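You operate a simulated robot arm through the tools that you are given. There is no shell and no other tool. Be economical: measure what you need, move in short steps, check, and stop when the job is done.

You are at the controls of a simulated two-armed robot. One attempt, no reset.

Task
Slide the box of black bobbins out, put its lid on and shut it in the green drawer.
Fine: switch head one off before you reach under it, and leave it off; slide the box till it is clear of the head. Where these are worked on the way, their far stop is far enough and under half their travel is too little: green drawer.
Where things are to end (x, y in the base frame): white box within 0.06 m of [0.65, 3.34].

Only the result counts: the job must be done as asked and must still hold three seconds after the hand-in. Knocking over, shifting, dropping, spilling or breaking anything else fails it. A push-on lid holds only when it is set on centred and level and pressed home; a screw cap is set on level and turned clockwise until tight.

Robot
Two 6-joint arms with two-finger parallel grippers on one trunk, on a base that drives. Base frame: it is fixed to the floor where the robot stands at the start and does not move with it; the origin is under the middle of the robot, x ahead of it, y to its left, z up. Units: m, degrees, N and s.
The left shoulder is at the start at [-0.089, 0.177, 0.806], the right one opposite. Each reaches about 0.796 m from its shoulder. Places, roughly: box lid [0.5, 3, 0.75]; green drawer [0.7, 3.4, 0.6]; head one [0.8, 3.4, 1.3]; inside the green drawer [0.8, 3.4, 0.6]; light blue cloth [0.5, 3.5, 0.75]; long machine [1.1, 2.7, 0.6]; switch of head four [0.9, 1.9, 1.4]; switch of head three [0.9, 2.4, 1.4]; switch of head two [0.8, 2.9, 1.4]; white box [1, 2.25, 0.75]; yellow-tabbed blue hoop [0.75, 3.5, 0.75]; yellow-tabbed green hoop [0.75, 3.5, 0.75]. Payload 1.57 kg a hand.
Tool frame (each hand has its own): the origin (TCP) lies between the finger pads and is the grasp point; the fingertips stand 0.03 m ahead of it; z points along the fingers, y is the line along which they close. Largest opening 0.08 m; finger width 0.017, thickness 0.012; the body of the gripper, 0.04 by 0.082 m, starts 0.08 m behind the TCP.
Orientation is told as [roll, pitch, yaw] about the base's x, y, z axes, in that order, counted from this pose: with the fingers straight down and closing along the base's y, the tool's x points along the base's -x, its y along +y and its z along -z.

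Tools
- The arms move only by the tool apply_moves. It takes "left_plan", "right_plan" or both (then of equal length, played together; a hand with none holds still); each is a list of rows, each a list of 7 numbers: the finger opening in m, from 0 to 0.08, then the shift along the tool's x, y, z in units of 40 mm (1.0 is 40 mm), then the turn, a rotation vector about the tool's x, y, z in units of 5 degrees (1.0 is 5 degrees). In form: [[grip, dx, dy, dz, ax, ay, az], ...]. A call has 1 to 10 rows; each row shifts and turns the commanded pose from where the row before left it, along the tool's axes as they then stand. A call with a number of a shift or a turn outside -1 to 1 is refused whole. A row lasts 0.2 s, in which the tool goes at most 0.05 m and 8.6 degrees; a call with a longer step from one row to the next is refused whole, and so is a gripper value outside its range. A pose out of reach is approached as far as the arm can. The call stops where the force on the tool passes 60 N (or 10 N more than at its start, if that is more) or the arm is blocked; 0.2 s more then pass. Each finger travels about 0.072 m/s and halts on what it meets, pressing with about 27 N; the grip force reading is that of the motor and also rises with nothing between the fingers. The clock runs only during rows and for 0.2 s after the last one: add rows that do not move to give the fingers time. It gives the time, the measured TCP pose, the force on the tool (base axes), the opening and the grip force at its end, in the units of the frame above (readings bear some noise), with the torque about the TCP (base axes, N m) and any sound that the robot's microphone picked up.
- Cameras (640 x 400 px; columns grow to the right, rows downward): "scene" is now at [0.0481, -0.0101, 1.5461]; the picture's right is [-0.10, -0.99, 0.00], its down [-0.57, 0.06, -0.82] and it looks along [0.81, -0.08, -0.58] (base axes); focal length 294 px, centre (320, 200). "left" rides on the left gripper at [0.072, 0.007, -0.122] in its tool frame; the picture's right is [-0.09, 1.00, 0.00], its down [-0.84, -0.08, -0.54] and it looks along [-0.54, -0.05, 0.84] (tool axes); focal length 238 px, centre (320, 200). "right" rides on the right gripper at [0.072, -0.007, -0.122] in its tool frame; the picture's right is [0.09, 1.00, 0.00], its down [-0.84, 0.08, -0.54] and it looks along [-0.54, 0.05, 0.84] (tool axes); focal length 238 px, centre (320, 200). There is no depth. A picture from a camera that has moved, and an enlarged one, comes with that camera's place and axes in the base frame and with its lens.
- snapshot(camera): a new picture of that camera. It takes no simulated time.
- raise_lower(by): slides the trunk up (or, below 0, down) by that many m; the arms and the scene camera ride with it, the base frame stays. It gives what a move gives, with no picture.
- steer(legs): drives the robot by 1 to 6 legs, each [ahead, left, turn to the left] in m, m and degrees, along the robot's own axes; the way and the turn of a leg run together, so that a leg with both is an arc; at most 1.5 m and 180 degrees a leg. The arms and the cameras ride along, it lands a little off, and it stops where it bumps. It gives what a move gives.
- pan_tilt(pan, tilt): turns the head with the scene camera to pan (to the left, within 143 degrees either way) and tilt (down, from -29 to 69), counted from straight ahead of the robot. It gives what a move gives.
- enlarge(camera, box): a new picture of the part [left, top, right, bottom] of that camera's present view, enlarged. It takes no simulated time.
- close_job(): hands the job in; it is judged then, once.

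Go step by step. Nothing tells you exact positions but the pictures and the camera data: compare them with the known pose of the tool, close in by small moves and look again before you grip or let go. The budget is 135 turns and 102 pictures, counting those below and the enlarged ones. Unless the task says otherwise, let go and move clear before handing in.

The tools are called after "Request:" by a JSON object that holds its "fn" and its "kwargs". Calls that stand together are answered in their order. apply_moves: Moves the arms, as the interface text tells. Its arguments: {"type":"object","properties":{"left_plan":{"type":"array","items":{"type":"array","items":{"type":"number"}}},"right_plan":{"type":"array","items":{"type":"array","items":{"type":"number"}}}},"required":[]} The other tools are called the same way: raise_lower (by) slides the trunk up or down; steer (legs) drives the base; pan_tilt (pan, tilt) turns the head that bears the scene camera; snapshot (camera) takes a picture; enlarge (camera, box) takes an enlarged picture of a part of a camera's view; close_job () hands the job in.

At the start:

```text
t: 0.0
left_ee_pos: [0.3872, 0.1468, 1.2071]
left_tcp_rot: [-0.1, -0.1, 0.0]
left_ft_force: [-0.9, 0.0, -0.2]
left_torque: [-0.04, 0.01, 0.0]
left_width: 0.0802
left_gripper_force: 0.1
right_ee_pos: [0.3787, -0.1656, 1.1749]
right_tcp_rot: [0.0, 0.0, 0.0]
right_ft_force: [0.0, 0.8, -0.2]
right_torque: [0.02, -0.02, 0.01]
right_width: 0.0801
right_gripper_force: 0.1
trunk travel left (down, up): [-0.25, 0.078]
robot x, y, heading: [-0.001, -0.0004, 0.1]
head pan, tilt: [-5.9, 35.2]
```

scene: 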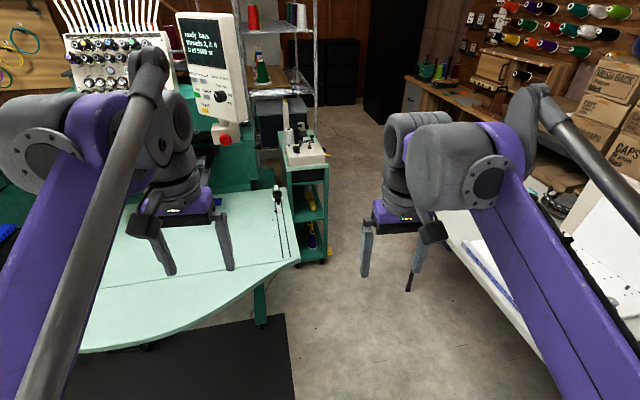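
right: 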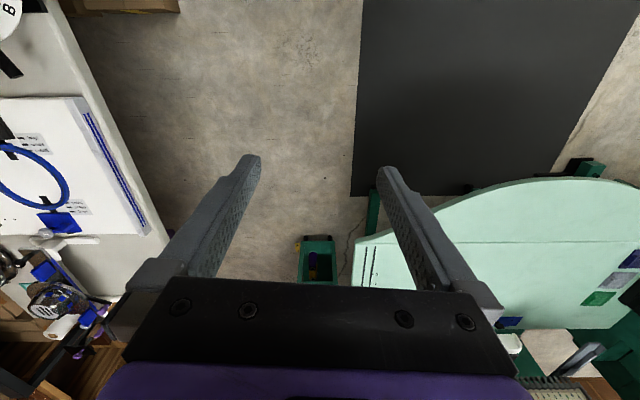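
left: 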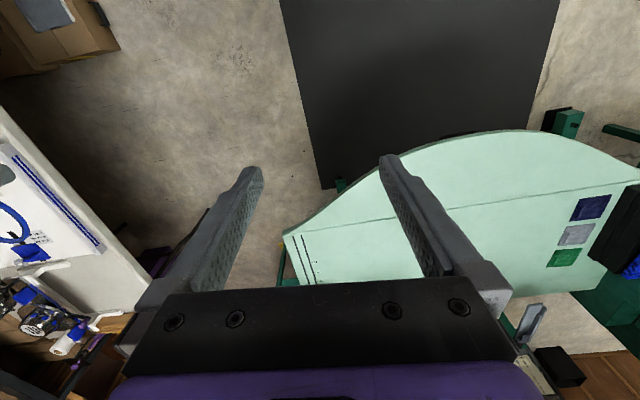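

I see the table end and the machine ahead to the left; the work area is at y from 2 to 3.5. I will look to the left first.

Request:
{"fn": "pan_tilt", "kwargs": {"pan": 60, "tilt": 20}}

Request:
{"fn": "snapshot", "kwargs": {"camera": "scene"}}

```text
t: 1.4
left_ee_pos: [0.387, 0.148, 1.2081]
left_tcp_rot: [0.0, 0.0, 0.1]
left_ft_force: [0.3, 0.5, 0.1]
left_torque: [-0.01, -0.02, -0.03]
left_width: 0.0801
left_gripper_force: 0.1
right_ee_pos: [0.3795, -0.1671, 1.1746]
right_tcp_rot: [0.1, 0.0, 0.0]
right_ft_force: [0.1, -0.1, 0.5]
right_torque: [0.02, 0.03, 0.0]
right_width: 0.0801
right_gripper_force: 0.1
trunk travel left (down, up): [-0.25, 0.078]
robot x, y, heading: [0.0003, 0.0015, 0.1]
head pan, tilt: [60.0, 20.0]
```

```text
98 pictures are left
camera scene: at [0.0072, 0.0795, 1.5703], right [0.87, -0.5, 0.0], down [-0.17, -0.3, -0.94], along [0.47, 0.81, -0.34], focal length 294 px, centre (320, 200)
```

scene: 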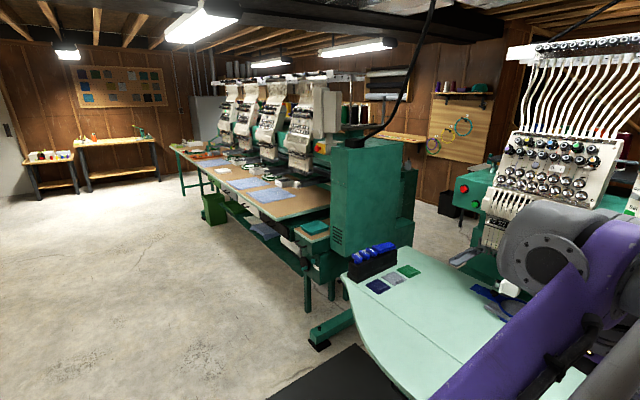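

The long machine runs along y with four heads, its front about x 0.5. I drive left along it, backed off a little.

Request:
{"fn": "steer", "kwargs": {"legs": [[-0.35, 1.4, 0], [0, 1.2, 0]]}}

Request:
{"fn": "pan_tilt", "kwargs": {"pan": 20, "tilt": 25}}

Request:
{"fn": "snapshot", "kwargs": {"camera": "scene"}}

```text
t: 23.8
left_ee_pos: [0.0891, 2.6951, 1.2091]
left_tcp_rot: [0.0, 0.0, -1.3]
left_ft_force: [0.1, -0.2, -0.4]
left_torque: [0.02, 0.01, 0.03]
left_width: 0.0798
left_gripper_force: 0.0
right_ee_pos: [0.0745, 2.3818, 1.1752]
right_tcp_rot: [0.1, 0.0, -1.3]
right_ft_force: [-0.1, 0.0, 0.1]
right_torque: [-0.01, -0.05, -0.04]
right_width: 0.0802
right_gripper_force: 0.1
trunk travel left (down, up): [-0.25, 0.078]
robot x, y, heading: [-0.299, 2.5527, -1.4]
head pan, tilt: [60.0, 20.0]
```

```text
t: 24.9
left_ee_pos: [0.089, 2.695, 1.2082]
left_tcp_rot: [0.0, -0.1, -1.3]
left_ft_force: [-0.1, 0.7, 0.3]
left_torque: [0.01, -0.02, 0.01]
left_width: 0.0801
left_gripper_force: 0.0
right_ee_pos: [0.0744, 2.3816, 1.1747]
right_tcp_rot: [0.1, 0.0, -1.2]
right_ft_force: [-0.4, 0.9, -0.8]
right_torque: [0.01, 0.03, 0.04]
right_width: 0.08
right_gripper_force: 0.0
trunk travel left (down, up): [-0.25, 0.078]
robot x, y, heading: [-0.3002, 2.5553, -1.4]
head pan, tilt: [20.0, 25.0]
```

```text
97 pictures are left
camera scene: at [-0.2524, 2.5852, 1.5623], right [0.32, -0.95, 0.0], down [-0.4, -0.14, -0.91], along [0.86, 0.29, -0.42], focal length 294 px, centre (320, 200)
```

scene: 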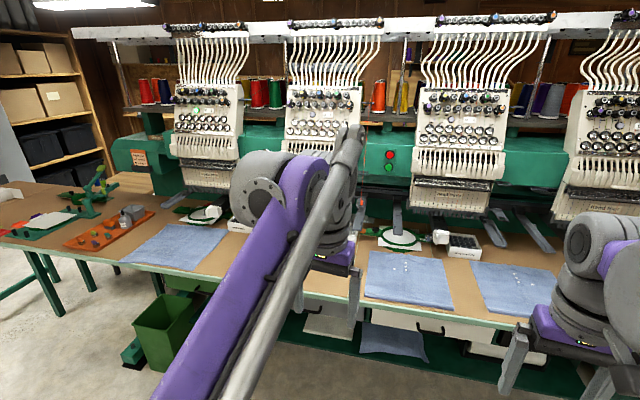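

I see two white boxes: one at about y 2.3 with dark bobbins and another between heads at the left. I'll zoom in.

Request:
{"fn": "enlarge", "kwargs": {"camera": "scene", "box": [360, 200, 520, 300]}}

Request:
{"fn": "enlarge", "kwargs": {"camera": "scene", "box": [100, 150, 260, 250]}}

```text
4.00 times, centred on (440, 250) of scene
camera zoom: at [-0.2524, 2.5852, 1.5623], right [0.32, -0.95, 0.0], down [-0.4, -0.14, -0.91], along [0.86, 0.29, -0.42], focal length 1174 px, centre (-160, 0)
```

zoom: 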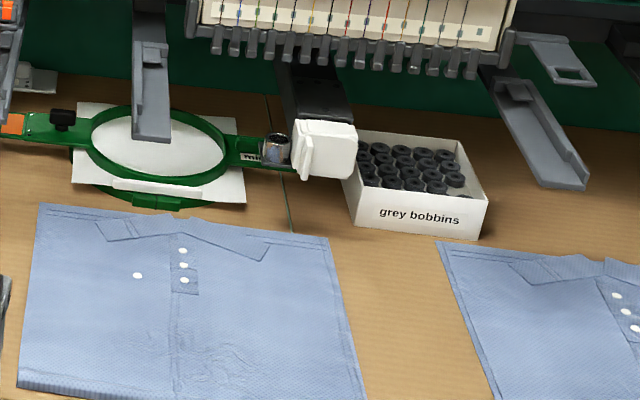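

```text
4.00 times, centred on (180, 200) of scene
camera zoom: at [-0.2524, 2.5852, 1.5623], right [0.32, -0.95, 0.0], down [-0.4, -0.14, -0.91], along [0.86, 0.29, -0.42], focal length 1174 px, centre (880, 200)
```

zoom: 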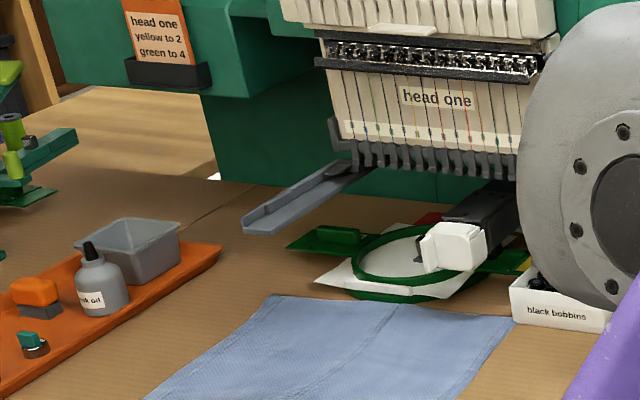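

The box labelled "black bobbins" is under head one's arm at about [0.94, 3.47]; the other box is labelled grey. I drive further left for a closer look.

Request:
{"fn": "steer", "kwargs": {"legs": [[0, 0.8, 1.3]]}}

Request:
{"fn": "pan_tilt", "kwargs": {"pan": 0, "tilt": 25}}

Request:
{"fn": "snapshot", "kwargs": {"camera": "scene"}}

```text
t: 32.2
left_ee_pos: [0.0966, 3.4927, 1.2082]
left_tcp_rot: [0.1, 0.0, -0.1]
left_ft_force: [-0.3, 0.3, 0.8]
left_torque: [0.02, -0.05, 0.0]
left_width: 0.0799
left_gripper_force: 0.0
right_ee_pos: [0.0878, 3.1794, 1.1751]
right_tcp_rot: [0.0, 0.1, 0.0]
right_ft_force: [0.4, 0.1, -0.3]
right_torque: [0.03, 0.0, 0.01]
right_width: 0.08
right_gripper_force: 0.0
trunk travel left (down, up): [-0.25, 0.078]
robot x, y, heading: [-0.2868, 3.3436, 0.1]
head pan, tilt: [20.0, 25.0]
```

```text
t: 33.0
left_ee_pos: [0.0964, 3.4936, 1.2086]
left_tcp_rot: [0.0, 0.0, -0.1]
left_ft_force: [0.4, -0.1, 0.7]
left_torque: [0.02, 0.02, -0.02]
left_width: 0.0801
left_gripper_force: 0.2
right_ee_pos: [0.0875, 3.1792, 1.1749]
right_tcp_rot: [0.1, 0.0, -0.1]
right_ft_force: [-0.3, 0.6, 0.1]
right_torque: [0.0, 0.03, -0.01]
right_width: 0.0799
right_gripper_force: 0.0
trunk travel left (down, up): [-0.25, 0.078]
robot x, y, heading: [-0.2918, 3.3452, -0.1]
head pan, tilt: [0.0, 25.0]
```

```text
94 pictures are left
camera scene: at [-0.2379, 3.3448, 1.5623], right [0.0, -1.0, 0.0], down [-0.42, 0.0, -0.91], along [0.91, 0.0, -0.42], focal length 294 px, centre (320, 200)
```

scene: 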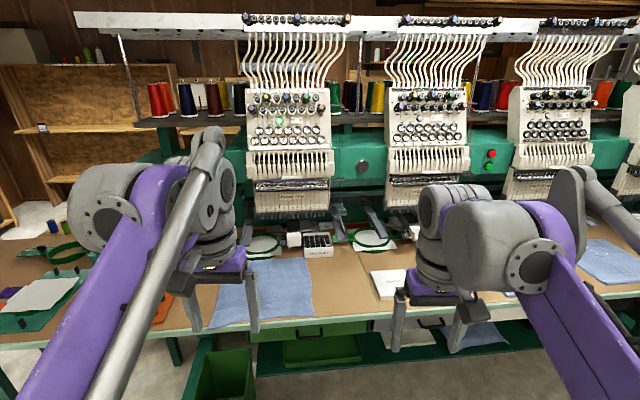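

Request:
{"fn": "enlarge", "kwargs": {"camera": "scene", "box": [210, 200, 420, 331]}}

Request:
{"fn": "enlarge", "kwargs": {"camera": "scene", "box": [230, 80, 390, 180]}}

Request:
{"fn": "enlarge", "kwargs": {"camera": "scene", "box": [230, 300, 390, 400]}}

```text
3.05 times, centred on (315, 266) of scene
camera zoom: at [-0.2379, 3.3448, 1.5623], right [0.0, -1.0, 0.0], down [-0.42, 0.0, -0.91], along [0.91, 0.0, -0.42], focal length 894 px, centre (335, 0)
```

zoom: 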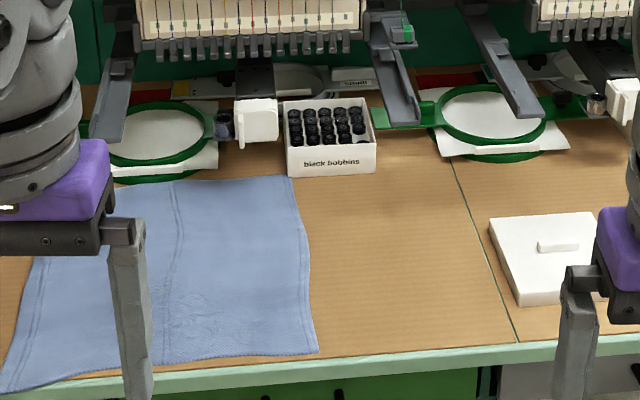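

```text
4.00 times, centred on (310, 130) of scene
camera zoom: at [-0.2379, 3.3448, 1.5623], right [0.0, -1.0, 0.0], down [-0.42, 0.0, -0.91], along [0.91, 0.0, -0.42], focal length 1174 px, centre (360, 480)
```

zoom: 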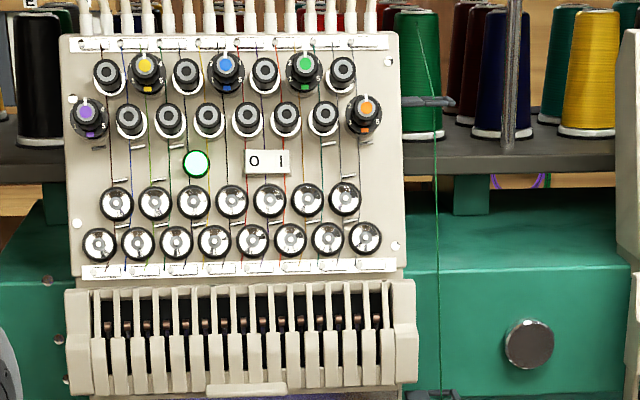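

```text
4.00 times, centred on (310, 350) of scene
camera zoom: at [-0.2379, 3.3448, 1.5623], right [0.0, -1.0, 0.0], down [-0.42, 0.0, -0.91], along [0.91, 0.0, -0.42], focal length 1174 px, centre (360, -400)
```

zoom: 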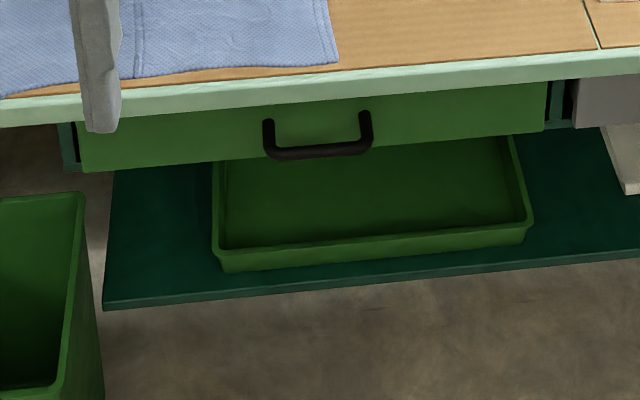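

The black-bobbin box is at about [0.96, 3.35], the lid on the table at about [0.6, 3.0], the green drawer has a handle near [0.5, 3.38, 0.69], and head one has a rocker "0 1" next to a lit lamp near [0.84, 3.43, 1.38]. I drive closer and raise the trunk.

Request:
{"fn": "steer", "kwargs": {"legs": [[0.35, 0.0, 0]]}}

Request:
{"fn": "raise_lower", "kwargs": {"by": 0.078}}

Request:
{"fn": "pan_tilt", "kwargs": {"pan": 0, "tilt": 30}}

Request:
{"fn": "snapshot", "kwargs": {"camera": "scene"}}

Request:
{"fn": "snapshot", "kwargs": {"camera": "left"}}

```text
t: 35.3
left_ee_pos: [0.4505, 3.485, 1.2074]
left_tcp_rot: [0.0, 0.1, -0.9]
left_ft_force: [0.4, -0.2, 0.0]
left_torque: [-0.03, 0.02, 0.0]
left_width: 0.0798
left_gripper_force: 0.0
right_ee_pos: [0.4365, 3.1715, 1.1757]
right_tcp_rot: [0.0, 0.0, -0.9]
right_ft_force: [0.1, 0.2, -0.4]
right_torque: [0.02, 0.0, 0.04]
right_width: 0.0802
right_gripper_force: 0.1
trunk travel left (down, up): [-0.25, 0.078]
robot x, y, heading: [0.0584, 3.3454, -0.9]
head pan, tilt: [0.0, 25.0]
```

```text
t: 36.5
left_ee_pos: [0.4512, 3.4855, 1.2849]
left_tcp_rot: [0.0, 0.1, -0.8]
left_ft_force: [0.3, -0.8, -0.1]
left_torque: [-0.01, 0.01, 0.01]
left_width: 0.08
left_gripper_force: 0.0
right_ee_pos: [0.4372, 3.1707, 1.2527]
right_tcp_rot: [0.1, 0.0, -0.9]
right_ft_force: [-0.7, 0.2, -0.3]
right_torque: [0.01, -0.01, -0.02]
right_width: 0.08
right_gripper_force: 0.0
trunk travel left (down, up): [-0.328, 0.0]
robot x, y, heading: [0.0569, 3.3458, -0.9]
head pan, tilt: [0.0, 25.0]
```

```text
t: 37.1
left_ee_pos: [0.4494, 3.4846, 1.2859]
left_tcp_rot: [0.0, 0.1, -0.9]
left_ft_force: [0.1, 0.4, 0.2]
left_torque: [0.06, 0.0, 0.01]
left_width: 0.08
left_gripper_force: 0.1
right_ee_pos: [0.4369, 3.1721, 1.2522]
right_tcp_rot: [0.0, 0.0, -0.9]
right_ft_force: [0.4, -0.4, -1.1]
right_torque: [0.01, -0.02, 0.0]
right_width: 0.08
right_gripper_force: 0.1
trunk travel left (down, up): [-0.328, 0.0]
robot x, y, heading: [0.0609, 3.3461, -1.2]
head pan, tilt: [0.0, 30.0]
```

```text
90 pictures are left
camera scene: at [0.1082, 3.3411, 1.6365], right [-0.02, -1.0, 0.0], down [-0.5, 0.01, -0.87], along [0.87, -0.01, -0.5], focal length 294 px, centre (320, 200)
```

scene: 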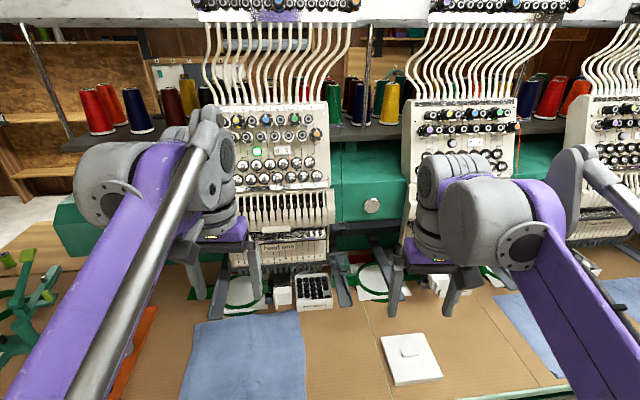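

```text
89 pictures are left
camera left: at [0.377, 3.4914, 1.4073], right [0.11, 0.99, 0.0], down [0.84, -0.09, 0.54], along [0.54, -0.06, -0.84], focal length 238 px, centre (320, 200)
```

left: 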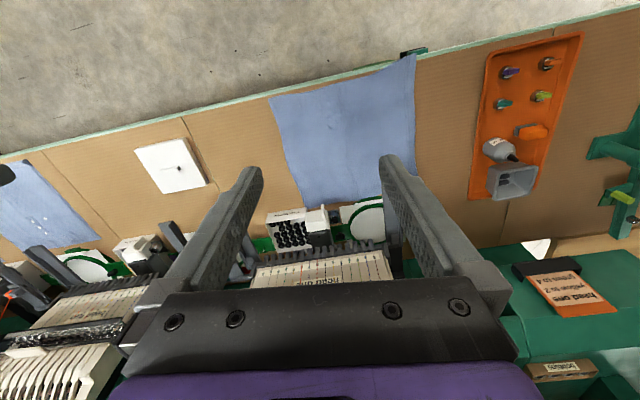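

Zooming on the panel of head one and the box.

Request:
{"fn": "enlarge", "kwargs": {"camera": "scene", "box": [230, 130, 310, 180]}}

Request:
{"fn": "enlarge", "kwargs": {"camera": "scene", "box": [220, 230, 380, 330]}}

```text
8.00 times, centred on (270, 155) of scene
camera zoom: at [0.1082, 3.3411, 1.6365], right [-0.02, -1.0, 0.0], down [-0.5, 0.01, -0.87], along [0.87, -0.01, -0.5], focal length 2348 px, centre (720, 560)
```

zoom: 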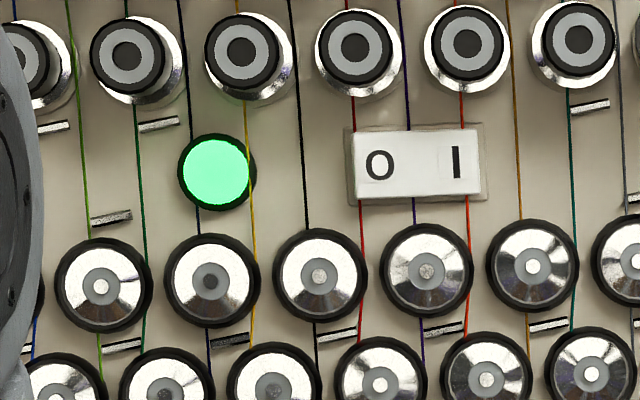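

```text
4.00 times, centred on (300, 280) of scene
camera zoom: at [0.1082, 3.3411, 1.6365], right [-0.02, -1.0, 0.0], down [-0.5, 0.01, -0.87], along [0.87, -0.01, -0.5], focal length 1174 px, centre (400, -120)
```

zoom: 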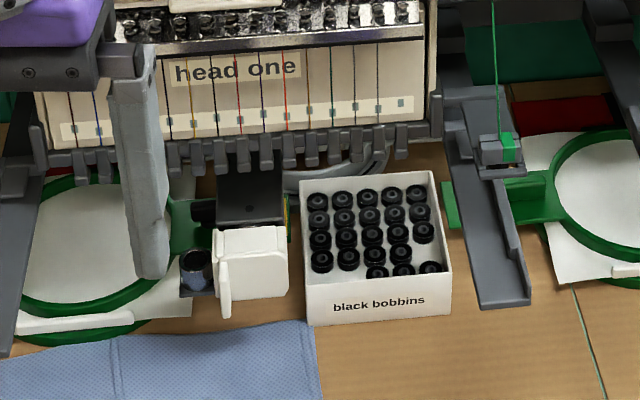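

Rocker is at about [0.784, 3.42, 1.385], with "0" on its left end. I turn the left hand to point forward with fingers closed.

Request:
{"fn": "apply_moves", "kwargs": {"left_plan": [[0.0, 0, 0, 0, 0, -1, 0], [0.0, 0, 0, 0, 0, -1, 0], [0.0, 0, 0, 0, 0, -1, 0], [0.0, 0, 0, 0, 0, -1, 0], [0.0, 0, 0, 0, 0, -1, 0], [0.0, 0, 0, 0, 0, -1, 0], [0.0, 0, 0, 0, 0, -1, 0], [0.0, 0, 0, 0, 0, -1, 0], [0.0, 0, 0, 0, 0, -1, 0], [0.0, 0, 0, 0, 0, -1, 0]]}}

Request:
{"fn": "apply_moves", "kwargs": {"left_plan": [[0.0, 0, 0, 0, 0, -1, 0], [0.0, 0, 0, 0, 0, -1, 0], [0.0, 0, 0, 0, 0, -1, 0], [0.0, 0, 0, 0, 0, -1, 0], [0.0, 0, 0, 0, 0, -1, 0], [0.0, 0, 0, 0, 0, -1, 0], [0.0, 0, 0, 0, 0, -1, 0], [0.0, 0, 0, 0, 0, -1, 0]]}}

Request:
{"fn": "apply_moves", "kwargs": {"left_plan": [[0.0, -0.5, 0, -1, 0, 0, 0], [0.0, -0.5, 0, -1, 0, 0, 0], [0.0, -0.5, 0, 0, 0, 0, 0], [0.0, -0.5, 0, 0, 0, 0, 0], [0.0, -0.5, 0, 0, 0, 0, 0]]}}

```text
t: 39.3
left_ee_pos: [0.4489, 3.4847, 1.2863]
left_tcp_rot: [0.0, -50.1, -0.9]
left_ft_force: [-1.0, -0.2, -0.3]
left_torque: [0.02, -0.02, 0.02]
left_width: 0.0001
left_gripper_force: 21.4
right_ee_pos: [0.4374, 3.171, 1.2518]
right_tcp_rot: [0.0, 0.0, -0.9]
right_ft_force: [0.6, 0.0, -0.2]
right_torque: [-0.02, -0.03, 0.02]
right_width: 0.0796
right_gripper_force: 0.1
trunk travel left (down, up): [-0.328, 0.0]
robot x, y, heading: [0.0598, 3.3474, -1.0]
head pan, tilt: [0.0, 30.0]
```

```text
t: 41.1
left_ee_pos: [0.4492, 3.4829, 1.2857]
left_tcp_rot: [90.9, -90.0, -91.7]
left_ft_force: [0.7, 0.0, -0.2]
left_torque: [0.02, 0.0, -0.01]
left_width: 0.0
left_gripper_force: 21.3
right_ee_pos: [0.4384, 3.1708, 1.2526]
right_tcp_rot: [0.1, 0.0, -0.9]
right_ft_force: [1.0, 0.5, -0.3]
right_torque: [-0.03, 0.0, -0.01]
right_width: 0.08
right_gripper_force: 0.2
trunk travel left (down, up): [-0.328, 0.0]
robot x, y, heading: [0.0635, 3.3412, -0.9]
head pan, tilt: [0.0, 30.0]
```

```text
t: 42.3
left_ee_pos: [0.4132, 3.4706, 1.3939]
left_tcp_rot: [-45.2, -90.0, 44.3]
left_ft_force: [-1.2, -0.6, -0.1]
left_torque: [0.03, 0.01, 0.01]
left_width: 0.0
left_gripper_force: 20.9
left hand out of reach, approached as far as the arm can: row 1, 2
right_ee_pos: [0.438, 3.1697, 1.2521]
right_tcp_rot: [-0.1, 0.1, -0.8]
right_ft_force: [0.4, 0.6, 0.4]
right_torque: [0.0, 0.0, 0.02]
right_width: 0.08
right_gripper_force: 0.1
trunk travel left (down, up): [-0.328, 0.0]
robot x, y, heading: [0.062, 3.3445, -0.9]
head pan, tilt: [0.0, 30.0]
```

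The hand is at switch height. I drive forward in a careful step.

Request:
{"fn": "steer", "kwargs": {"legs": [[0.16, 0, 0.9]]}}

Request:
{"fn": "snapshot", "kwargs": {"camera": "scene"}}

Request:
{"fn": "snapshot", "kwargs": {"camera": "left"}}

```text
t: 43.8
left_ee_pos: [0.5691, 3.474, 1.3929]
left_tcp_rot: [-148.3, -90.1, 148.3]
left_ft_force: [-0.1, -0.4, 0.0]
left_torque: [0.0, -0.01, 0.0]
left_width: 0.0
left_gripper_force: 21.4
right_ee_pos: [0.5998, 3.175, 1.2518]
right_tcp_rot: [0.0, 0.1, 0.1]
right_ft_force: [0.4, 0.7, 1.1]
right_torque: [0.06, -0.01, 0.01]
right_width: 0.0798
right_gripper_force: 0.0
trunk travel left (down, up): [-0.328, 0.0]
robot x, y, heading: [0.2192, 3.3434, 0.2]
head pan, tilt: [0.0, 30.0]
```

```text
86 pictures are left
camera scene: at [0.2685, 3.3408, 1.6363], right [0.0, -1.0, 0.0], down [-0.5, 0.0, -0.87], along [0.87, 0.0, -0.5], focal length 294 px, centre (320, 200)
```

scene: 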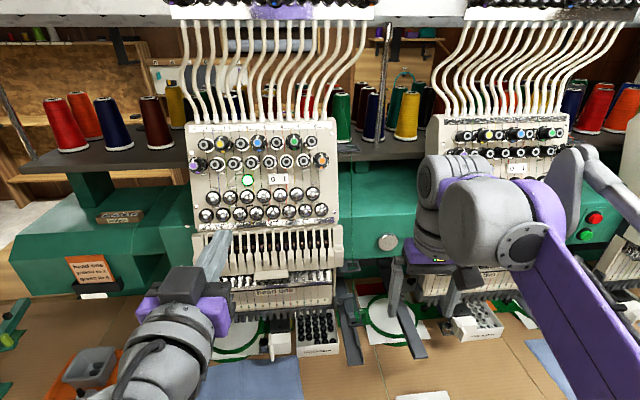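

```text
85 pictures are left
camera left: at [0.4472, 3.4805, 1.3206], right [0.0, 1.0, 0.09], down [-0.54, -0.08, 0.84], along [0.84, -0.05, 0.54], focal length 238 px, centre (320, 200)
```

left: 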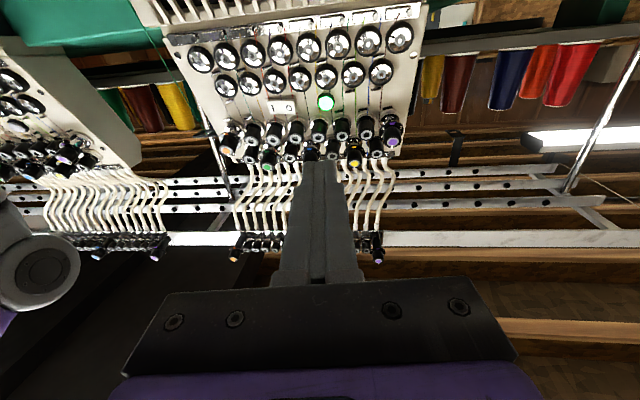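

Both views agree on the rocker at [0.784, 3.422, 1.384]. I align sideways to the "0" end and then drive a bit closer.

Request:
{"fn": "apply_moves", "kwargs": {"left_plan": [[0.0, 0.1, -0.5, 0, 0, 0, 0], [0.0, 0.1, -0.5, 0, 0, 0, 0]]}}

Request:
{"fn": "steer", "kwargs": {"legs": [[0.1, 0, 0]]}}

Request:
{"fn": "snapshot", "kwargs": {"camera": "left"}}

Request:
{"fn": "enlarge", "kwargs": {"camera": "scene", "box": [160, 100, 360, 225]}}

```text
t: 44.4
left_ee_pos: [0.572, 3.434, 1.3834]
left_tcp_rot: [16.2, -90.0, -16.1]
left_ft_force: [-0.7, -0.7, -0.8]
left_torque: [-0.02, 0.03, -0.03]
left_width: 0.0
left_gripper_force: 21.2
right_ee_pos: [0.6014, 3.1764, 1.2525]
right_tcp_rot: [0.1, 0.0, 0.2]
right_ft_force: [0.4, -0.5, 0.6]
right_torque: [0.02, 0.01, 0.0]
right_width: 0.0802
right_gripper_force: 0.0
trunk travel left (down, up): [-0.328, 0.0]
robot x, y, heading: [0.2206, 3.3411, -0.1]
head pan, tilt: [0.0, 30.0]
```

```text
t: 45.5
left_ee_pos: [0.6702, 3.4359, 1.383]
left_tcp_rot: [-73.4, -90.0, 73.4]
left_ft_force: [0.1, 0.0, 0.1]
left_torque: [0.02, -0.03, 0.04]
left_width: 0.0
left_gripper_force: 21.1
right_ee_pos: [0.7002, 3.1763, 1.2525]
right_tcp_rot: [0.0, 0.0, 0.0]
right_ft_force: [-0.7, -0.1, 0.0]
right_torque: [-0.03, 0.0, -0.03]
right_width: 0.0799
right_gripper_force: 0.1
trunk travel left (down, up): [-0.328, 0.0]
robot x, y, heading: [0.3207, 3.3408, 0.0]
head pan, tilt: [0.0, 30.0]
```

```text
84 pictures are left
camera left: at [0.5479, 3.4408, 1.3101], right [0.0, 1.0, 0.09], down [-0.54, -0.08, 0.84], along [0.84, -0.05, 0.54], focal length 238 px, centre (320, 200)
```

left: 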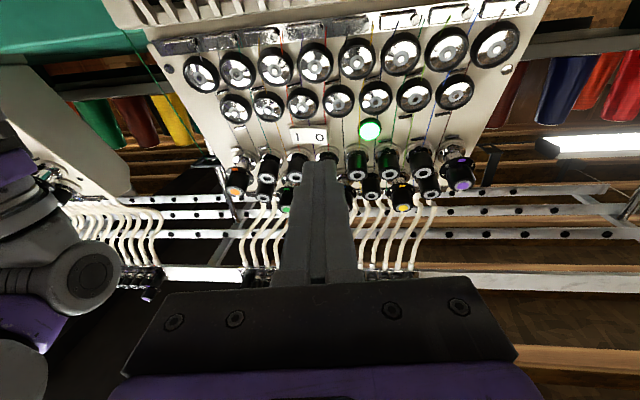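

```text
3.20 times, centred on (260, 162) of scene
camera zoom: at [0.3692, 3.3408, 1.6363], right [0.0, -1.0, 0.0], down [-0.5, 0.0, -0.87], along [0.87, 0.0, -0.5], focal length 939 px, centre (512, 320)
```

zoom: 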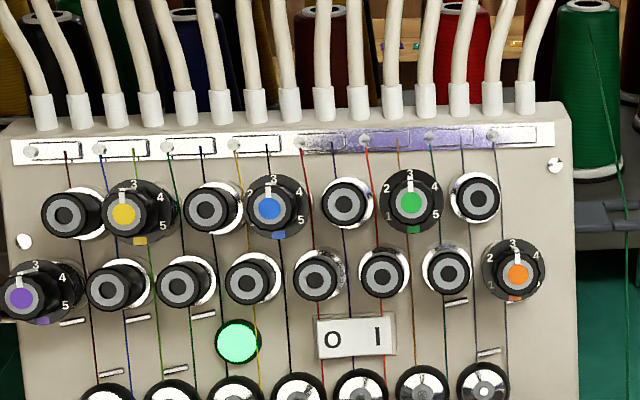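

The aim is right (y 3.434, z 1.384). I advance towards the "0" end.

Request:
{"fn": "apply_moves", "kwargs": {"left_plan": [[0.0, 0, 0, 0.9, 0, 0, 0], [0.0, 0, 0, 0.8, 0, 0, 0], [0.0, 0, 0, 0.2, 0, 0, 0], [0.0, 0, 0, 0.2, 0, 0, 0]]}}

Request:
{"fn": "enlarge", "kwargs": {"camera": "scene", "box": [160, 100, 360, 225]}}

```text
t: 46.5
left_ee_pos: [0.7509, 3.4337, 1.3816]
left_tcp_rot: [-151.6, -89.9, 151.6]
left_ft_force: [-15.2, 0.7, -4.6]
left_torque: [-0.02, 0.21, -0.02]
left_width: 0.0001
left_gripper_force: 21.2
right_ee_pos: [0.6967, 3.1769, 1.2531]
right_tcp_rot: [0.0, -0.1, 0.0]
right_ft_force: [-0.3, -0.4, 0.4]
right_torque: [-0.01, -0.02, -0.01]
right_width: 0.0799
right_gripper_force: 0.1
trunk travel left (down, up): [-0.328, 0.0]
robot x, y, heading: [0.3198, 3.3411, -0.1]
head pan, tilt: [0.0, 30.0]
```

```text
3.20 times, centred on (260, 162) of scene
camera zoom: at [0.3665, 3.341, 1.6365], right [0.0, -1.0, 0.0], down [-0.5, 0.0, -0.87], along [0.87, 0.0, -0.5], focal length 939 px, centre (512, 320)
```

zoom: 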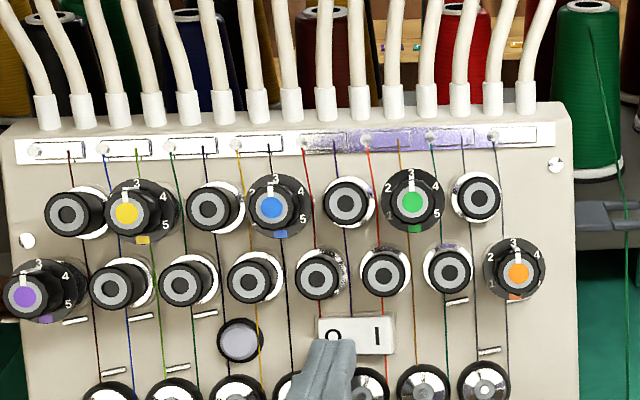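

Head one's lamp has gone dark. I back the hand off and check that it stays off.

Request:
{"fn": "apply_moves", "kwargs": {"left_plan": [[0.0, 0, 0, -0.4, 0, 0, 0], [0.0, 0, 0, -0.9, 0, 0, 0], [0.0, 0, 0, -0.8, 0, 0, 0]]}}

Request:
{"fn": "steer", "kwargs": {"legs": [[-0.3, 0, 0]]}}

Request:
{"fn": "enlarge", "kwargs": {"camera": "scene", "box": [220, 120, 380, 220]}}

```text
t: 47.3
left_ee_pos: [0.6699, 3.4336, 1.3816]
left_tcp_rot: [-114.9, -89.9, 114.9]
left_ft_force: [-0.2, -0.3, 0.3]
left_torque: [-0.03, 0.01, -0.03]
left_width: 0.0
left_gripper_force: 21.4
right_ee_pos: [0.7016, 3.1761, 1.2527]
right_tcp_rot: [0.0, 0.0, 0.0]
right_ft_force: [0.4, -0.2, -0.5]
right_torque: [0.02, 0.01, 0.03]
right_width: 0.0799
right_gripper_force: 0.1
trunk travel left (down, up): [-0.328, 0.0]
robot x, y, heading: [0.3213, 3.3425, -0.0]
head pan, tilt: [0.0, 30.0]
```

```text
t: 49.4
left_ee_pos: [0.3637, 3.4335, 1.3814]
left_tcp_rot: [-145.2, -90.0, 145.4]
left_ft_force: [-0.3, 0.4, 0.2]
left_torque: [0.0, -0.02, 0.03]
left_width: 0.0
left_gripper_force: 21.0
right_ee_pos: [0.3954, 3.1769, 1.2522]
right_tcp_rot: [0.0, 0.0, 0.0]
right_ft_force: [0.7, 0.2, 0.9]
right_torque: [0.0, -0.03, 0.0]
right_width: 0.0801
right_gripper_force: 0.0
trunk travel left (down, up): [-0.328, 0.0]
robot x, y, heading: [0.0212, 3.3402, -0.0]
head pan, tilt: [0.0, 30.0]
```

```text
4.00 times, centred on (300, 170) of scene
camera zoom: at [0.0644, 3.3406, 1.6367], right [0.0, -1.0, 0.0], down [-0.5, 0.0, -0.87], along [0.87, 0.0, -0.5], focal length 1174 px, centre (400, 320)
```

zoom: 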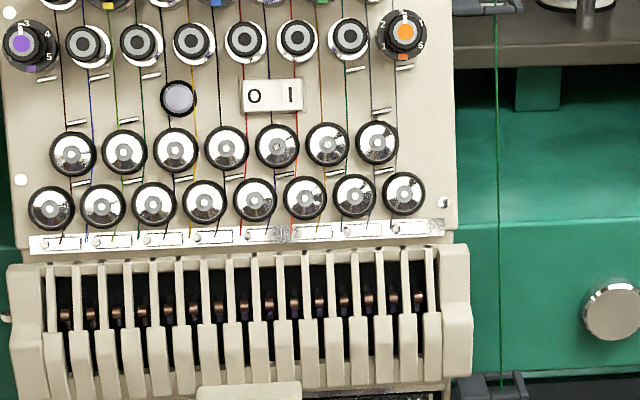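

Head one is off and stays off. Next I pitch the left hand to 50° below horizontal and roll it so the fingers can pinch the box's front wall, one inside the empty front-left slot.

Request:
{"fn": "apply_moves", "kwargs": {"left_plan": [[0.03, 0, 0, 0, 0, 1, 0], [0.03, 0, 0, 0, 0, 1, 0], [0.03, 0, 0, 0, 0, 1, 0], [0.03, 0, 0, 0, 0, 1, 0], [0.03, 0, 0, 0, 0, 1, 0], [0.03, 0, 0, 0, 0, 1, 0], [0.03, 0, 0, 0, 0, 1, 0], [0.03, 0, 0, 0, 0, 1, 0], [0.03, 0, 0, 0, 0, 1, 0], [0.03, 0, 0, 0, 0, 1, 0]]}}

Request:
{"fn": "apply_moves", "kwargs": {"left_plan": [[0.03, 0, 0, 0.4, 0, 0, 1], [0.03, 0, 0, 0.4, 0, 0, 1], [0.03, 0, 0, 0.4, 0, 0, 1], [0.03, 0, 0, 0.4, 0, 0, 1], [0.03, 0, 0, 0.4, 0, 0, 1], [0.03, 0, 0, 0.4, 0, 0, 1], [0.03, 0, 0, 0.4, 0, 0, 1], [0.03, 0, 0, 0.4, 0, 0, 1], [0.03, 0, 0, 0.4, 0, 0, 1], [0.03, 0, 0, 0, 0, 0, 0]]}}

Request:
{"fn": "apply_moves", "kwargs": {"left_plan": [[0.03, 0, 0, 0.4, 0, 0, 1], [0.03, 0, 0, 0.4, 0, 0, 1], [0.03, 0, 0, 0.4, 0, 0, 1], [0.03, 0, 0, 0.4, 0, 0, 1], [0.03, 0, 0, 0.4, 0, 0, 1], [0.03, 0, 0, 0.4, 0, 0, 1], [0.03, 0, 0, 0.4, 0, 0, 1], [0.03, 0, 0, 0.4, 0, 0, 1], [0.03, 0, 0, 0.4, 0, 0, 1], [0.03, 0, 0, 0, 0, 0, 0]]}}

```text
t: 51.6
left_ee_pos: [0.3636, 3.4326, 1.3818]
left_tcp_rot: [0.0, -39.9, 0.1]
left_ft_force: [0.0, 0.4, 0.0]
left_torque: [0.02, 0.01, 0.01]
left_width: 0.03
left_gripper_force: 0.1
right_ee_pos: [0.3951, 3.175, 1.2531]
right_tcp_rot: [0.0, -0.1, 0.1]
right_ft_force: [-0.2, -0.8, -0.2]
right_torque: [-0.03, -0.01, -0.01]
right_width: 0.0799
right_gripper_force: 0.0
trunk travel left (down, up): [-0.328, 0.0]
robot x, y, heading: [0.0122, 3.3409, 0.2]
head pan, tilt: [0.0, 30.0]
```

```text
t: 53.8
left_ee_pos: [0.4548, 3.4349, 1.2702]
left_tcp_rot: [30.7, -27.0, -52.5]
left_ft_force: [-0.8, 0.7, 0.6]
left_torque: [-0.03, -0.01, -0.01]
left_width: 0.0299
left_gripper_force: 0.1
right_ee_pos: [0.3952, 3.1761, 1.2518]
right_tcp_rot: [0.0, 0.0, 0.0]
right_ft_force: [0.4, -0.5, 1.1]
right_torque: [0.03, -0.03, -0.01]
right_width: 0.0802
right_gripper_force: 0.0
trunk travel left (down, up): [-0.328, 0.0]
robot x, y, heading: [0.0131, 3.3428, -0.0]
head pan, tilt: [0.0, 30.0]
```

```text
t: 56.0
left_ee_pos: [0.547, 3.4334, 1.1615]
left_tcp_rot: [40.0, 0.0, -90.0]
left_ft_force: [-0.5, 0.7, 0.0]
left_torque: [0.0, 0.01, 0.02]
left_width: 0.0301
left_gripper_force: 0.1
right_ee_pos: [0.3947, 3.1755, 1.2523]
right_tcp_rot: [-0.1, 0.1, 0.0]
right_ft_force: [0.3, 0.1, -0.6]
right_torque: [0.03, 0.0, 0.02]
right_width: 0.0801
right_gripper_force: 0.1
trunk travel left (down, up): [-0.328, 0.0]
robot x, y, heading: [0.0161, 3.3432, 0.1]
head pan, tilt: [0.0, 30.0]
```

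Orientation is right (50° down, closing in the vertical plane). I lower and look.

Request:
{"fn": "apply_moves", "kwargs": {"left_plan": [[0.03, 0, -0.643, 0.766, 0, 0, 0], [0.03, 0, -0.643, 0.766, 0, 0, 0], [0.03, 0, -0.643, 0.766, 0, 0, 0], [0.03, -0.8, -0.643, 0.766, 0, 0, 0], [0.03, -0.9, -0.643, 0.766, 0, 0, 0]]}}

Request:
{"fn": "steer", "kwargs": {"legs": [[0.18, 0, 0]]}}

Request:
{"fn": "snapshot", "kwargs": {"camera": "left"}}

Request:
{"fn": "snapshot", "kwargs": {"camera": "scene"}}

```text
refused: row 4 steps farther than a row can; nothing moved
```

```text
t: 57.3
left_ee_pos: [0.6877, 3.4352, 1.1629]
left_tcp_rot: [39.9, 0.1, -89.7]
left_ft_force: [-5.0, -0.2, 0.9]
left_torque: [0.0, -0.01, 0.06]
left_width: 0.0266
left_gripper_force: 0.1
right_ee_pos: [0.5365, 3.1771, 1.2526]
right_tcp_rot: [0.0, -0.1, 0.1]
right_ft_force: [0.4, -0.1, -0.5]
right_torque: [0.01, -0.01, 0.0]
right_width: 0.0801
right_gripper_force: 0.1
trunk travel left (down, up): [-0.328, 0.0]
robot x, y, heading: [0.157, 3.3447, 0.3]
head pan, tilt: [0.0, 30.0]
stopped in leg 1: the force on the tool passed its limit at 97 N (the readings are from after the stop); the commanded pose is now the measured one
```

```text
80 pictures are left
camera left: at [0.614, 3.5052, 1.2606], right [0.76, -0.09, 0.64], down [-0.4, -0.84, 0.37], along [0.5, -0.54, -0.68], focal length 238 px, centre (320, 200)
```

left: 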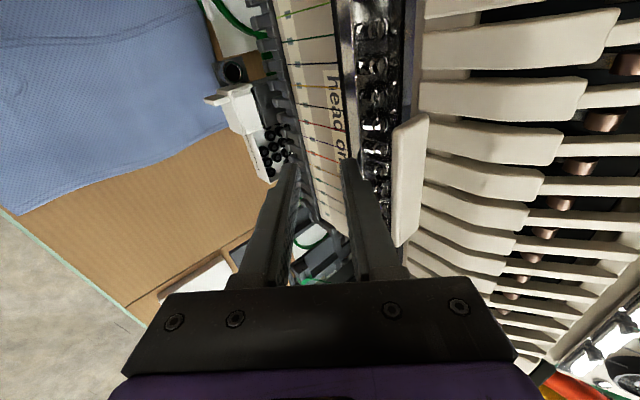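

```text
79 pictures are left
camera scene: at [0.2054, 3.3408, 1.6366], right [0.0, -1.0, 0.0], down [-0.5, 0.0, -0.87], along [0.87, 0.0, -0.5], focal length 294 px, centre (320, 200)
```

scene: 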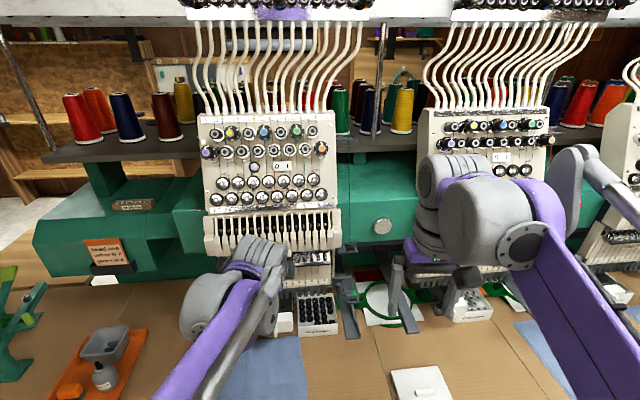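

The plan row was refused so the drive let the fingers touch the fixed head casing; nothing looks displaced. I back the hand away and lower it.

Request:
{"fn": "apply_moves", "kwargs": {"left_plan": [[0.03, 0, -0.766, -0.643, 0, 0, 0], [0.03, 0, -0.766, -0.643, 0, 0, 0], [0.03, 0, -0.643, 0.766, 0, 0, 0], [0.03, 0, -0.643, 0.766, 0, 0, 0], [0.03, 0, -0.643, 0.766, 0, 0, 0], [0.03, 0, -0.643, 0.766, 0, 0, 0], [0.03, 0, -0.643, 0.766, 0, 0, 0]]}}

Request:
{"fn": "snapshot", "kwargs": {"camera": "left"}}

Request:
{"fn": "enlarge", "kwargs": {"camera": "scene", "box": [180, 180, 380, 305]}}

```text
t: 58.9
left_ee_pos: [0.608, 3.433, 0.9623]
left_tcp_rot: [40.0, 0.0, -89.9]
left_ft_force: [0.2, -0.2, -0.6]
left_torque: [-0.03, 0.0, 0.0]
left_width: 0.0297
left_gripper_force: 0.1
right_ee_pos: [0.5376, 3.1768, 1.2522]
right_tcp_rot: [0.0, 0.1, 0.0]
right_ft_force: [0.4, -0.4, -0.5]
right_torque: [-0.02, 0.03, 0.03]
right_width: 0.08
right_gripper_force: 0.1
trunk travel left (down, up): [-0.328, 0.0]
robot x, y, heading: [0.1572, 3.3388, 0.4]
head pan, tilt: [0.0, 30.0]
```

```text
78 pictures are left
camera left: at [0.5338, 3.5045, 1.0597], right [0.76, -0.09, 0.64], down [-0.41, -0.84, 0.37], along [0.5, -0.54, -0.68], focal length 238 px, centre (320, 200)
```

left: 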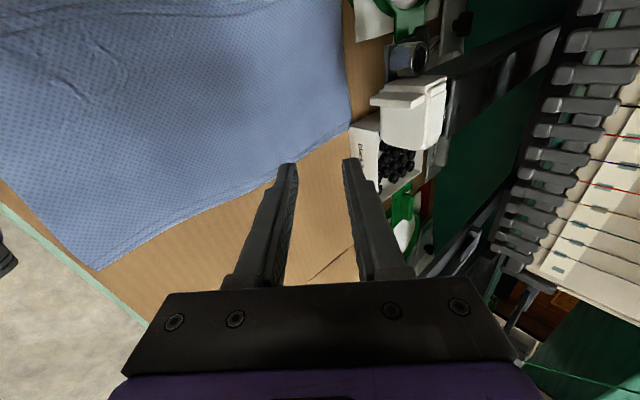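

```text
3.20 times, centred on (280, 242) of scene
camera zoom: at [0.2067, 3.3408, 1.6365], right [0.0, -1.0, 0.0], down [-0.5, 0.0, -0.87], along [0.87, 0.0, -0.5], focal length 939 px, centre (448, 64)
```

zoom: 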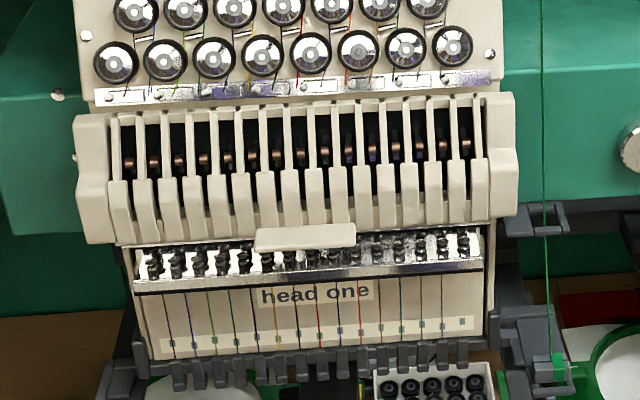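

I shift right to line up with the slot, and lower slightly more before driving closer.

Request:
{"fn": "apply_moves", "kwargs": {"left_plan": [[0.03, -0.9, 0, 0, 0, 0, 0], [0.03, -0.9, 0, 0, 0, 0, 0], [0.03, 0, -0.5, 0.6, 0, 0, 0], [0.03, 0, -0.5, 0.6, 0, 0, 0]]}}

```text
t: 59.9
left_ee_pos: [0.6091, 3.3623, 0.9012]
left_tcp_rot: [40.0, 0.0, -89.9]
left_ft_force: [0.6, -0.6, 0.2]
left_torque: [0.01, 0.02, -0.02]
left_width: 0.0301
left_gripper_force: 0.2
right_ee_pos: [0.5383, 3.1762, 1.2525]
right_tcp_rot: [0.0, 0.1, 0.1]
right_ft_force: [-0.1, -0.5, 0.6]
right_torque: [-0.01, 0.0, 0.03]
right_width: 0.0802
right_gripper_force: 0.2
trunk travel left (down, up): [-0.328, 0.0]
robot x, y, heading: [0.159, 3.3413, 0.1]
head pan, tilt: [0.0, 30.0]
```

Request:
{"fn": "steer", "kwargs": {"legs": [[0.13, 0, 0]]}}

Request:
{"fn": "snapshot", "kwargs": {"camera": "left"}}

Request:
{"fn": "pan_tilt", "kwargs": {"pan": 0, "tilt": 50}}

Request:
{"fn": "snapshot", "kwargs": {"camera": "scene"}}

```text
t: 61.2
left_ee_pos: [0.7377, 3.3652, 0.902]
left_tcp_rot: [39.9, 0.0, -89.7]
left_ft_force: [0.5, 0.2, -0.2]
left_torque: [-0.01, -0.01, 0.0]
left_width: 0.0302
left_gripper_force: 0.0
right_ee_pos: [0.6678, 3.176, 1.2521]
right_tcp_rot: [0.0, 0.0, 0.2]
right_ft_force: [-0.4, 0.0, 0.2]
right_torque: [0.01, -0.01, 0.01]
right_width: 0.0801
right_gripper_force: 0.0
trunk travel left (down, up): [-0.328, 0.0]
robot x, y, heading: [0.2932, 3.3423, 0.1]
head pan, tilt: [0.0, 30.0]
```

```text
76 pictures are left
camera left: at [0.6638, 3.4348, 0.9993], right [0.76, -0.09, 0.64], down [-0.4, -0.84, 0.37], along [0.5, -0.54, -0.68], focal length 238 px, centre (320, 200)
```

left: 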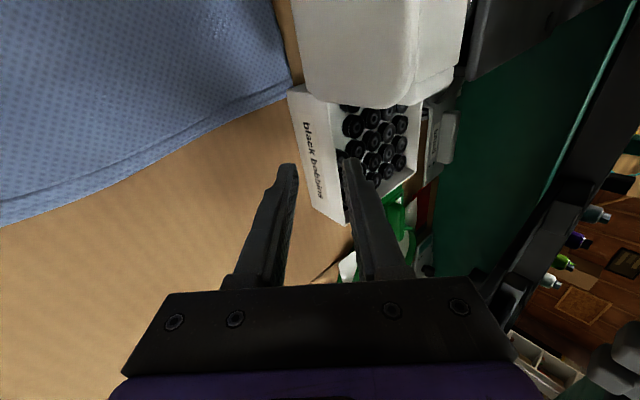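

```text
t: 62.1
left_ee_pos: [0.739, 3.3645, 0.9029]
left_tcp_rot: [39.9, 0.1, -89.9]
left_ft_force: [-0.2, 0.2, -0.5]
left_torque: [0.01, 0.02, -0.03]
left_width: 0.03
left_gripper_force: 0.0
right_ee_pos: [0.6694, 3.1779, 1.2519]
right_tcp_rot: [0.0, 0.1, 0.2]
right_ft_force: [-0.8, -0.7, -0.2]
right_torque: [-0.01, -0.01, -0.02]
right_width: 0.0803
right_gripper_force: 0.0
trunk travel left (down, up): [-0.328, 0.0]
robot x, y, heading: [0.2888, 3.341, 0.3]
head pan, tilt: [0.0, 50.0]
```

```text
75 pictures are left
camera scene: at [0.3233, 3.3412, 1.6071], right [0.0, -1.0, 0.0], down [-0.77, 0.0, -0.64], along [0.64, 0.0, -0.77], focal length 294 px, centre (320, 200)
```

scene: 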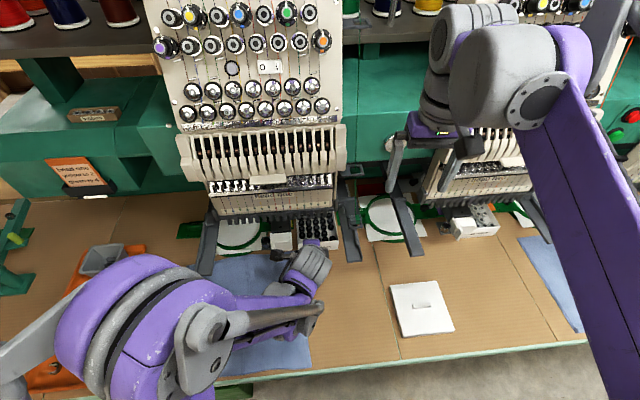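

Request:
{"fn": "enlarge", "kwargs": {"camera": "left", "box": [260, 70, 460, 195]}}

Request:
{"fn": "enlarge", "kwargs": {"camera": "scene", "box": [230, 190, 390, 290]}}

```text
3.20 times, centred on (360, 132) of left
camera zoom: at [0.6652, 3.4348, 0.9998], right [0.76, -0.09, 0.64], down [-0.4, -0.84, 0.37], along [0.5, -0.54, -0.68], focal length 763 px, centre (192, 416)
```

zoom: 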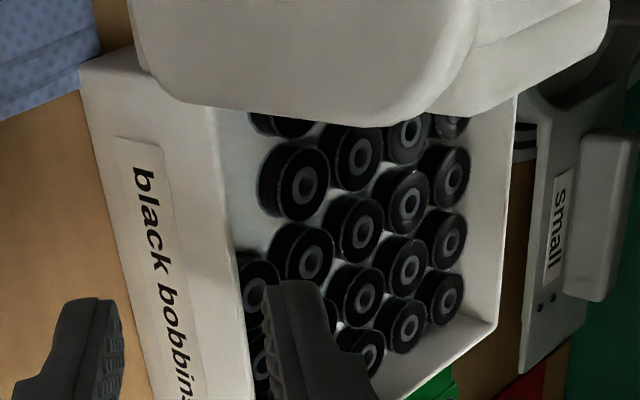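

```text
4.00 times, centred on (310, 240) of scene
camera zoom: at [0.3233, 3.3412, 1.6071], right [0.0, -1.0, 0.0], down [-0.77, 0.0, -0.64], along [0.64, 0.0, -0.77], focal length 1174 px, centre (360, 40)
```

zoom: 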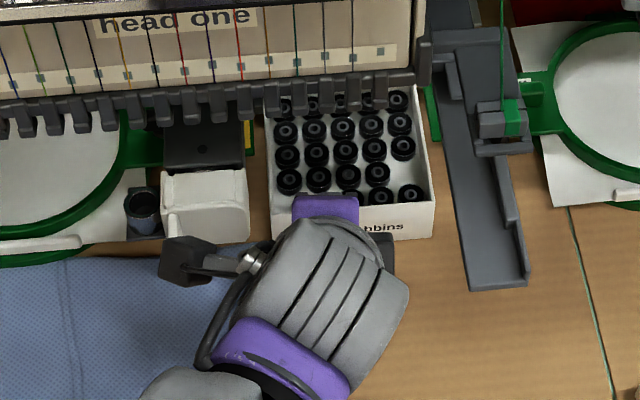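

Triangulating again, the table is at z≈0.81, the box front wall at x≈0.787, its rim at z≈0.86, and the empty slot covers the front-left up to the centre. I steepen the hand to 60° and stage above the front wall.

Request:
{"fn": "apply_moves", "kwargs": {"left_plan": [[0.03, 0, 0, -0.35, 1, 0, 0], [0.03, -0.31, 0.4, 0, 1, 0, 0], [0.03, 0, 0, 0, 0, 0, 0]]}}

Request:
{"fn": "snapshot", "kwargs": {"camera": "left"}}

```text
t: 62.9
left_ee_pos: [0.7421, 3.352, 0.9241]
left_tcp_rot: [29.9, 0.0, -89.8]
left_ft_force: [-0.2, 0.1, 0.5]
left_torque: [-0.01, -0.01, -0.01]
left_width: 0.0301
left_gripper_force: 0.1
right_ee_pos: [0.6679, 3.1774, 1.2518]
right_tcp_rot: [0.0, 0.0, 0.2]
right_ft_force: [-0.4, -0.4, -0.6]
right_torque: [0.01, -0.02, 0.02]
right_width: 0.0803
right_gripper_force: 0.0
trunk travel left (down, up): [-0.328, 0.0]
robot x, y, heading: [0.2898, 3.3448, 0.2]
head pan, tilt: [0.0, 50.0]
```

```text
72 pictures are left
camera left: at [0.6875, 3.4225, 1.0322], right [0.86, -0.09, 0.5], down [-0.33, -0.84, 0.43], along [0.38, -0.54, -0.75], focal length 238 px, centre (320, 200)
```

left: 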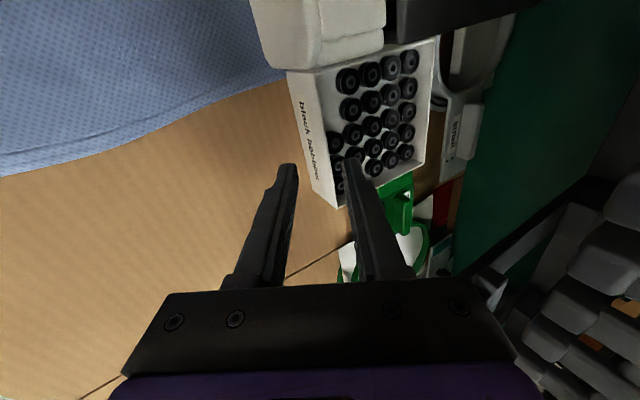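

The slot spans y≈3.36–3.405. I shift to y≈3.373 and go partway in.

Request:
{"fn": "apply_moves", "kwargs": {"left_plan": [[0.03, 0.52, 0.1, 0, 0, 0, 0], [0.03, 0, 0, 0.5, 0, 0, 0], [0.03, 0, 0, 0.5, 0, 0, 0]]}}

Request:
{"fn": "enlarge", "kwargs": {"camera": "left", "box": [240, 30, 480, 180]}}

Request:
{"fn": "enlarge", "kwargs": {"camera": "scene", "box": [230, 190, 390, 290]}}

```text
t: 63.7
left_ee_pos: [0.7663, 3.3702, 0.8906]
left_tcp_rot: [29.9, 0.0, -89.8]
left_ft_force: [-0.4, 0.2, -0.1]
left_torque: [-0.06, 0.0, -0.04]
left_width: 0.0298
left_gripper_force: 0.1
right_ee_pos: [0.6675, 3.1767, 1.2522]
right_tcp_rot: [0.0, -0.1, 0.2]
right_ft_force: [0.0, 0.2, -0.7]
right_torque: [-0.02, -0.01, -0.03]
right_width: 0.0801
right_gripper_force: 0.0
trunk travel left (down, up): [-0.328, 0.0]
robot x, y, heading: [0.2903, 3.3407, 0.1]
head pan, tilt: [0.0, 50.0]
```

```text
2.67 times, centred on (360, 105) of left
camera zoom: at [0.7104, 3.4418, 0.9985], right [0.86, -0.09, 0.5], down [-0.33, -0.84, 0.43], along [0.38, -0.54, -0.75], focal length 636 px, centre (213, 453)
```

zoom: 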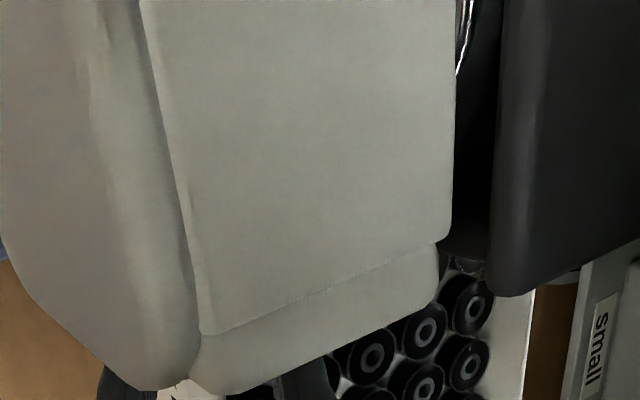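

```text
4.00 times, centred on (310, 240) of scene
camera zoom: at [0.3238, 3.3412, 1.607], right [0.0, -1.0, 0.0], down [-0.77, 0.0, -0.64], along [0.64, 0.0, -0.77], focal length 1174 px, centre (360, 40)
```

zoom: 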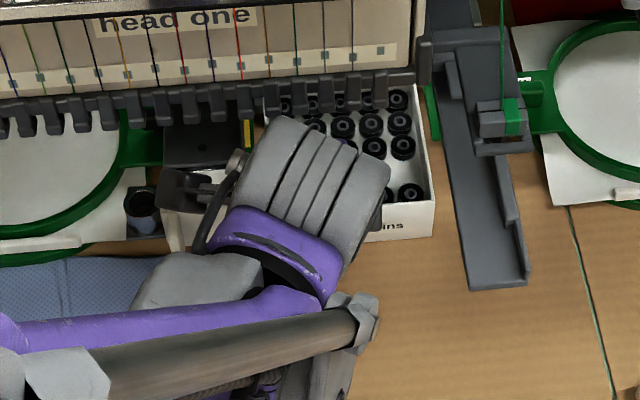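

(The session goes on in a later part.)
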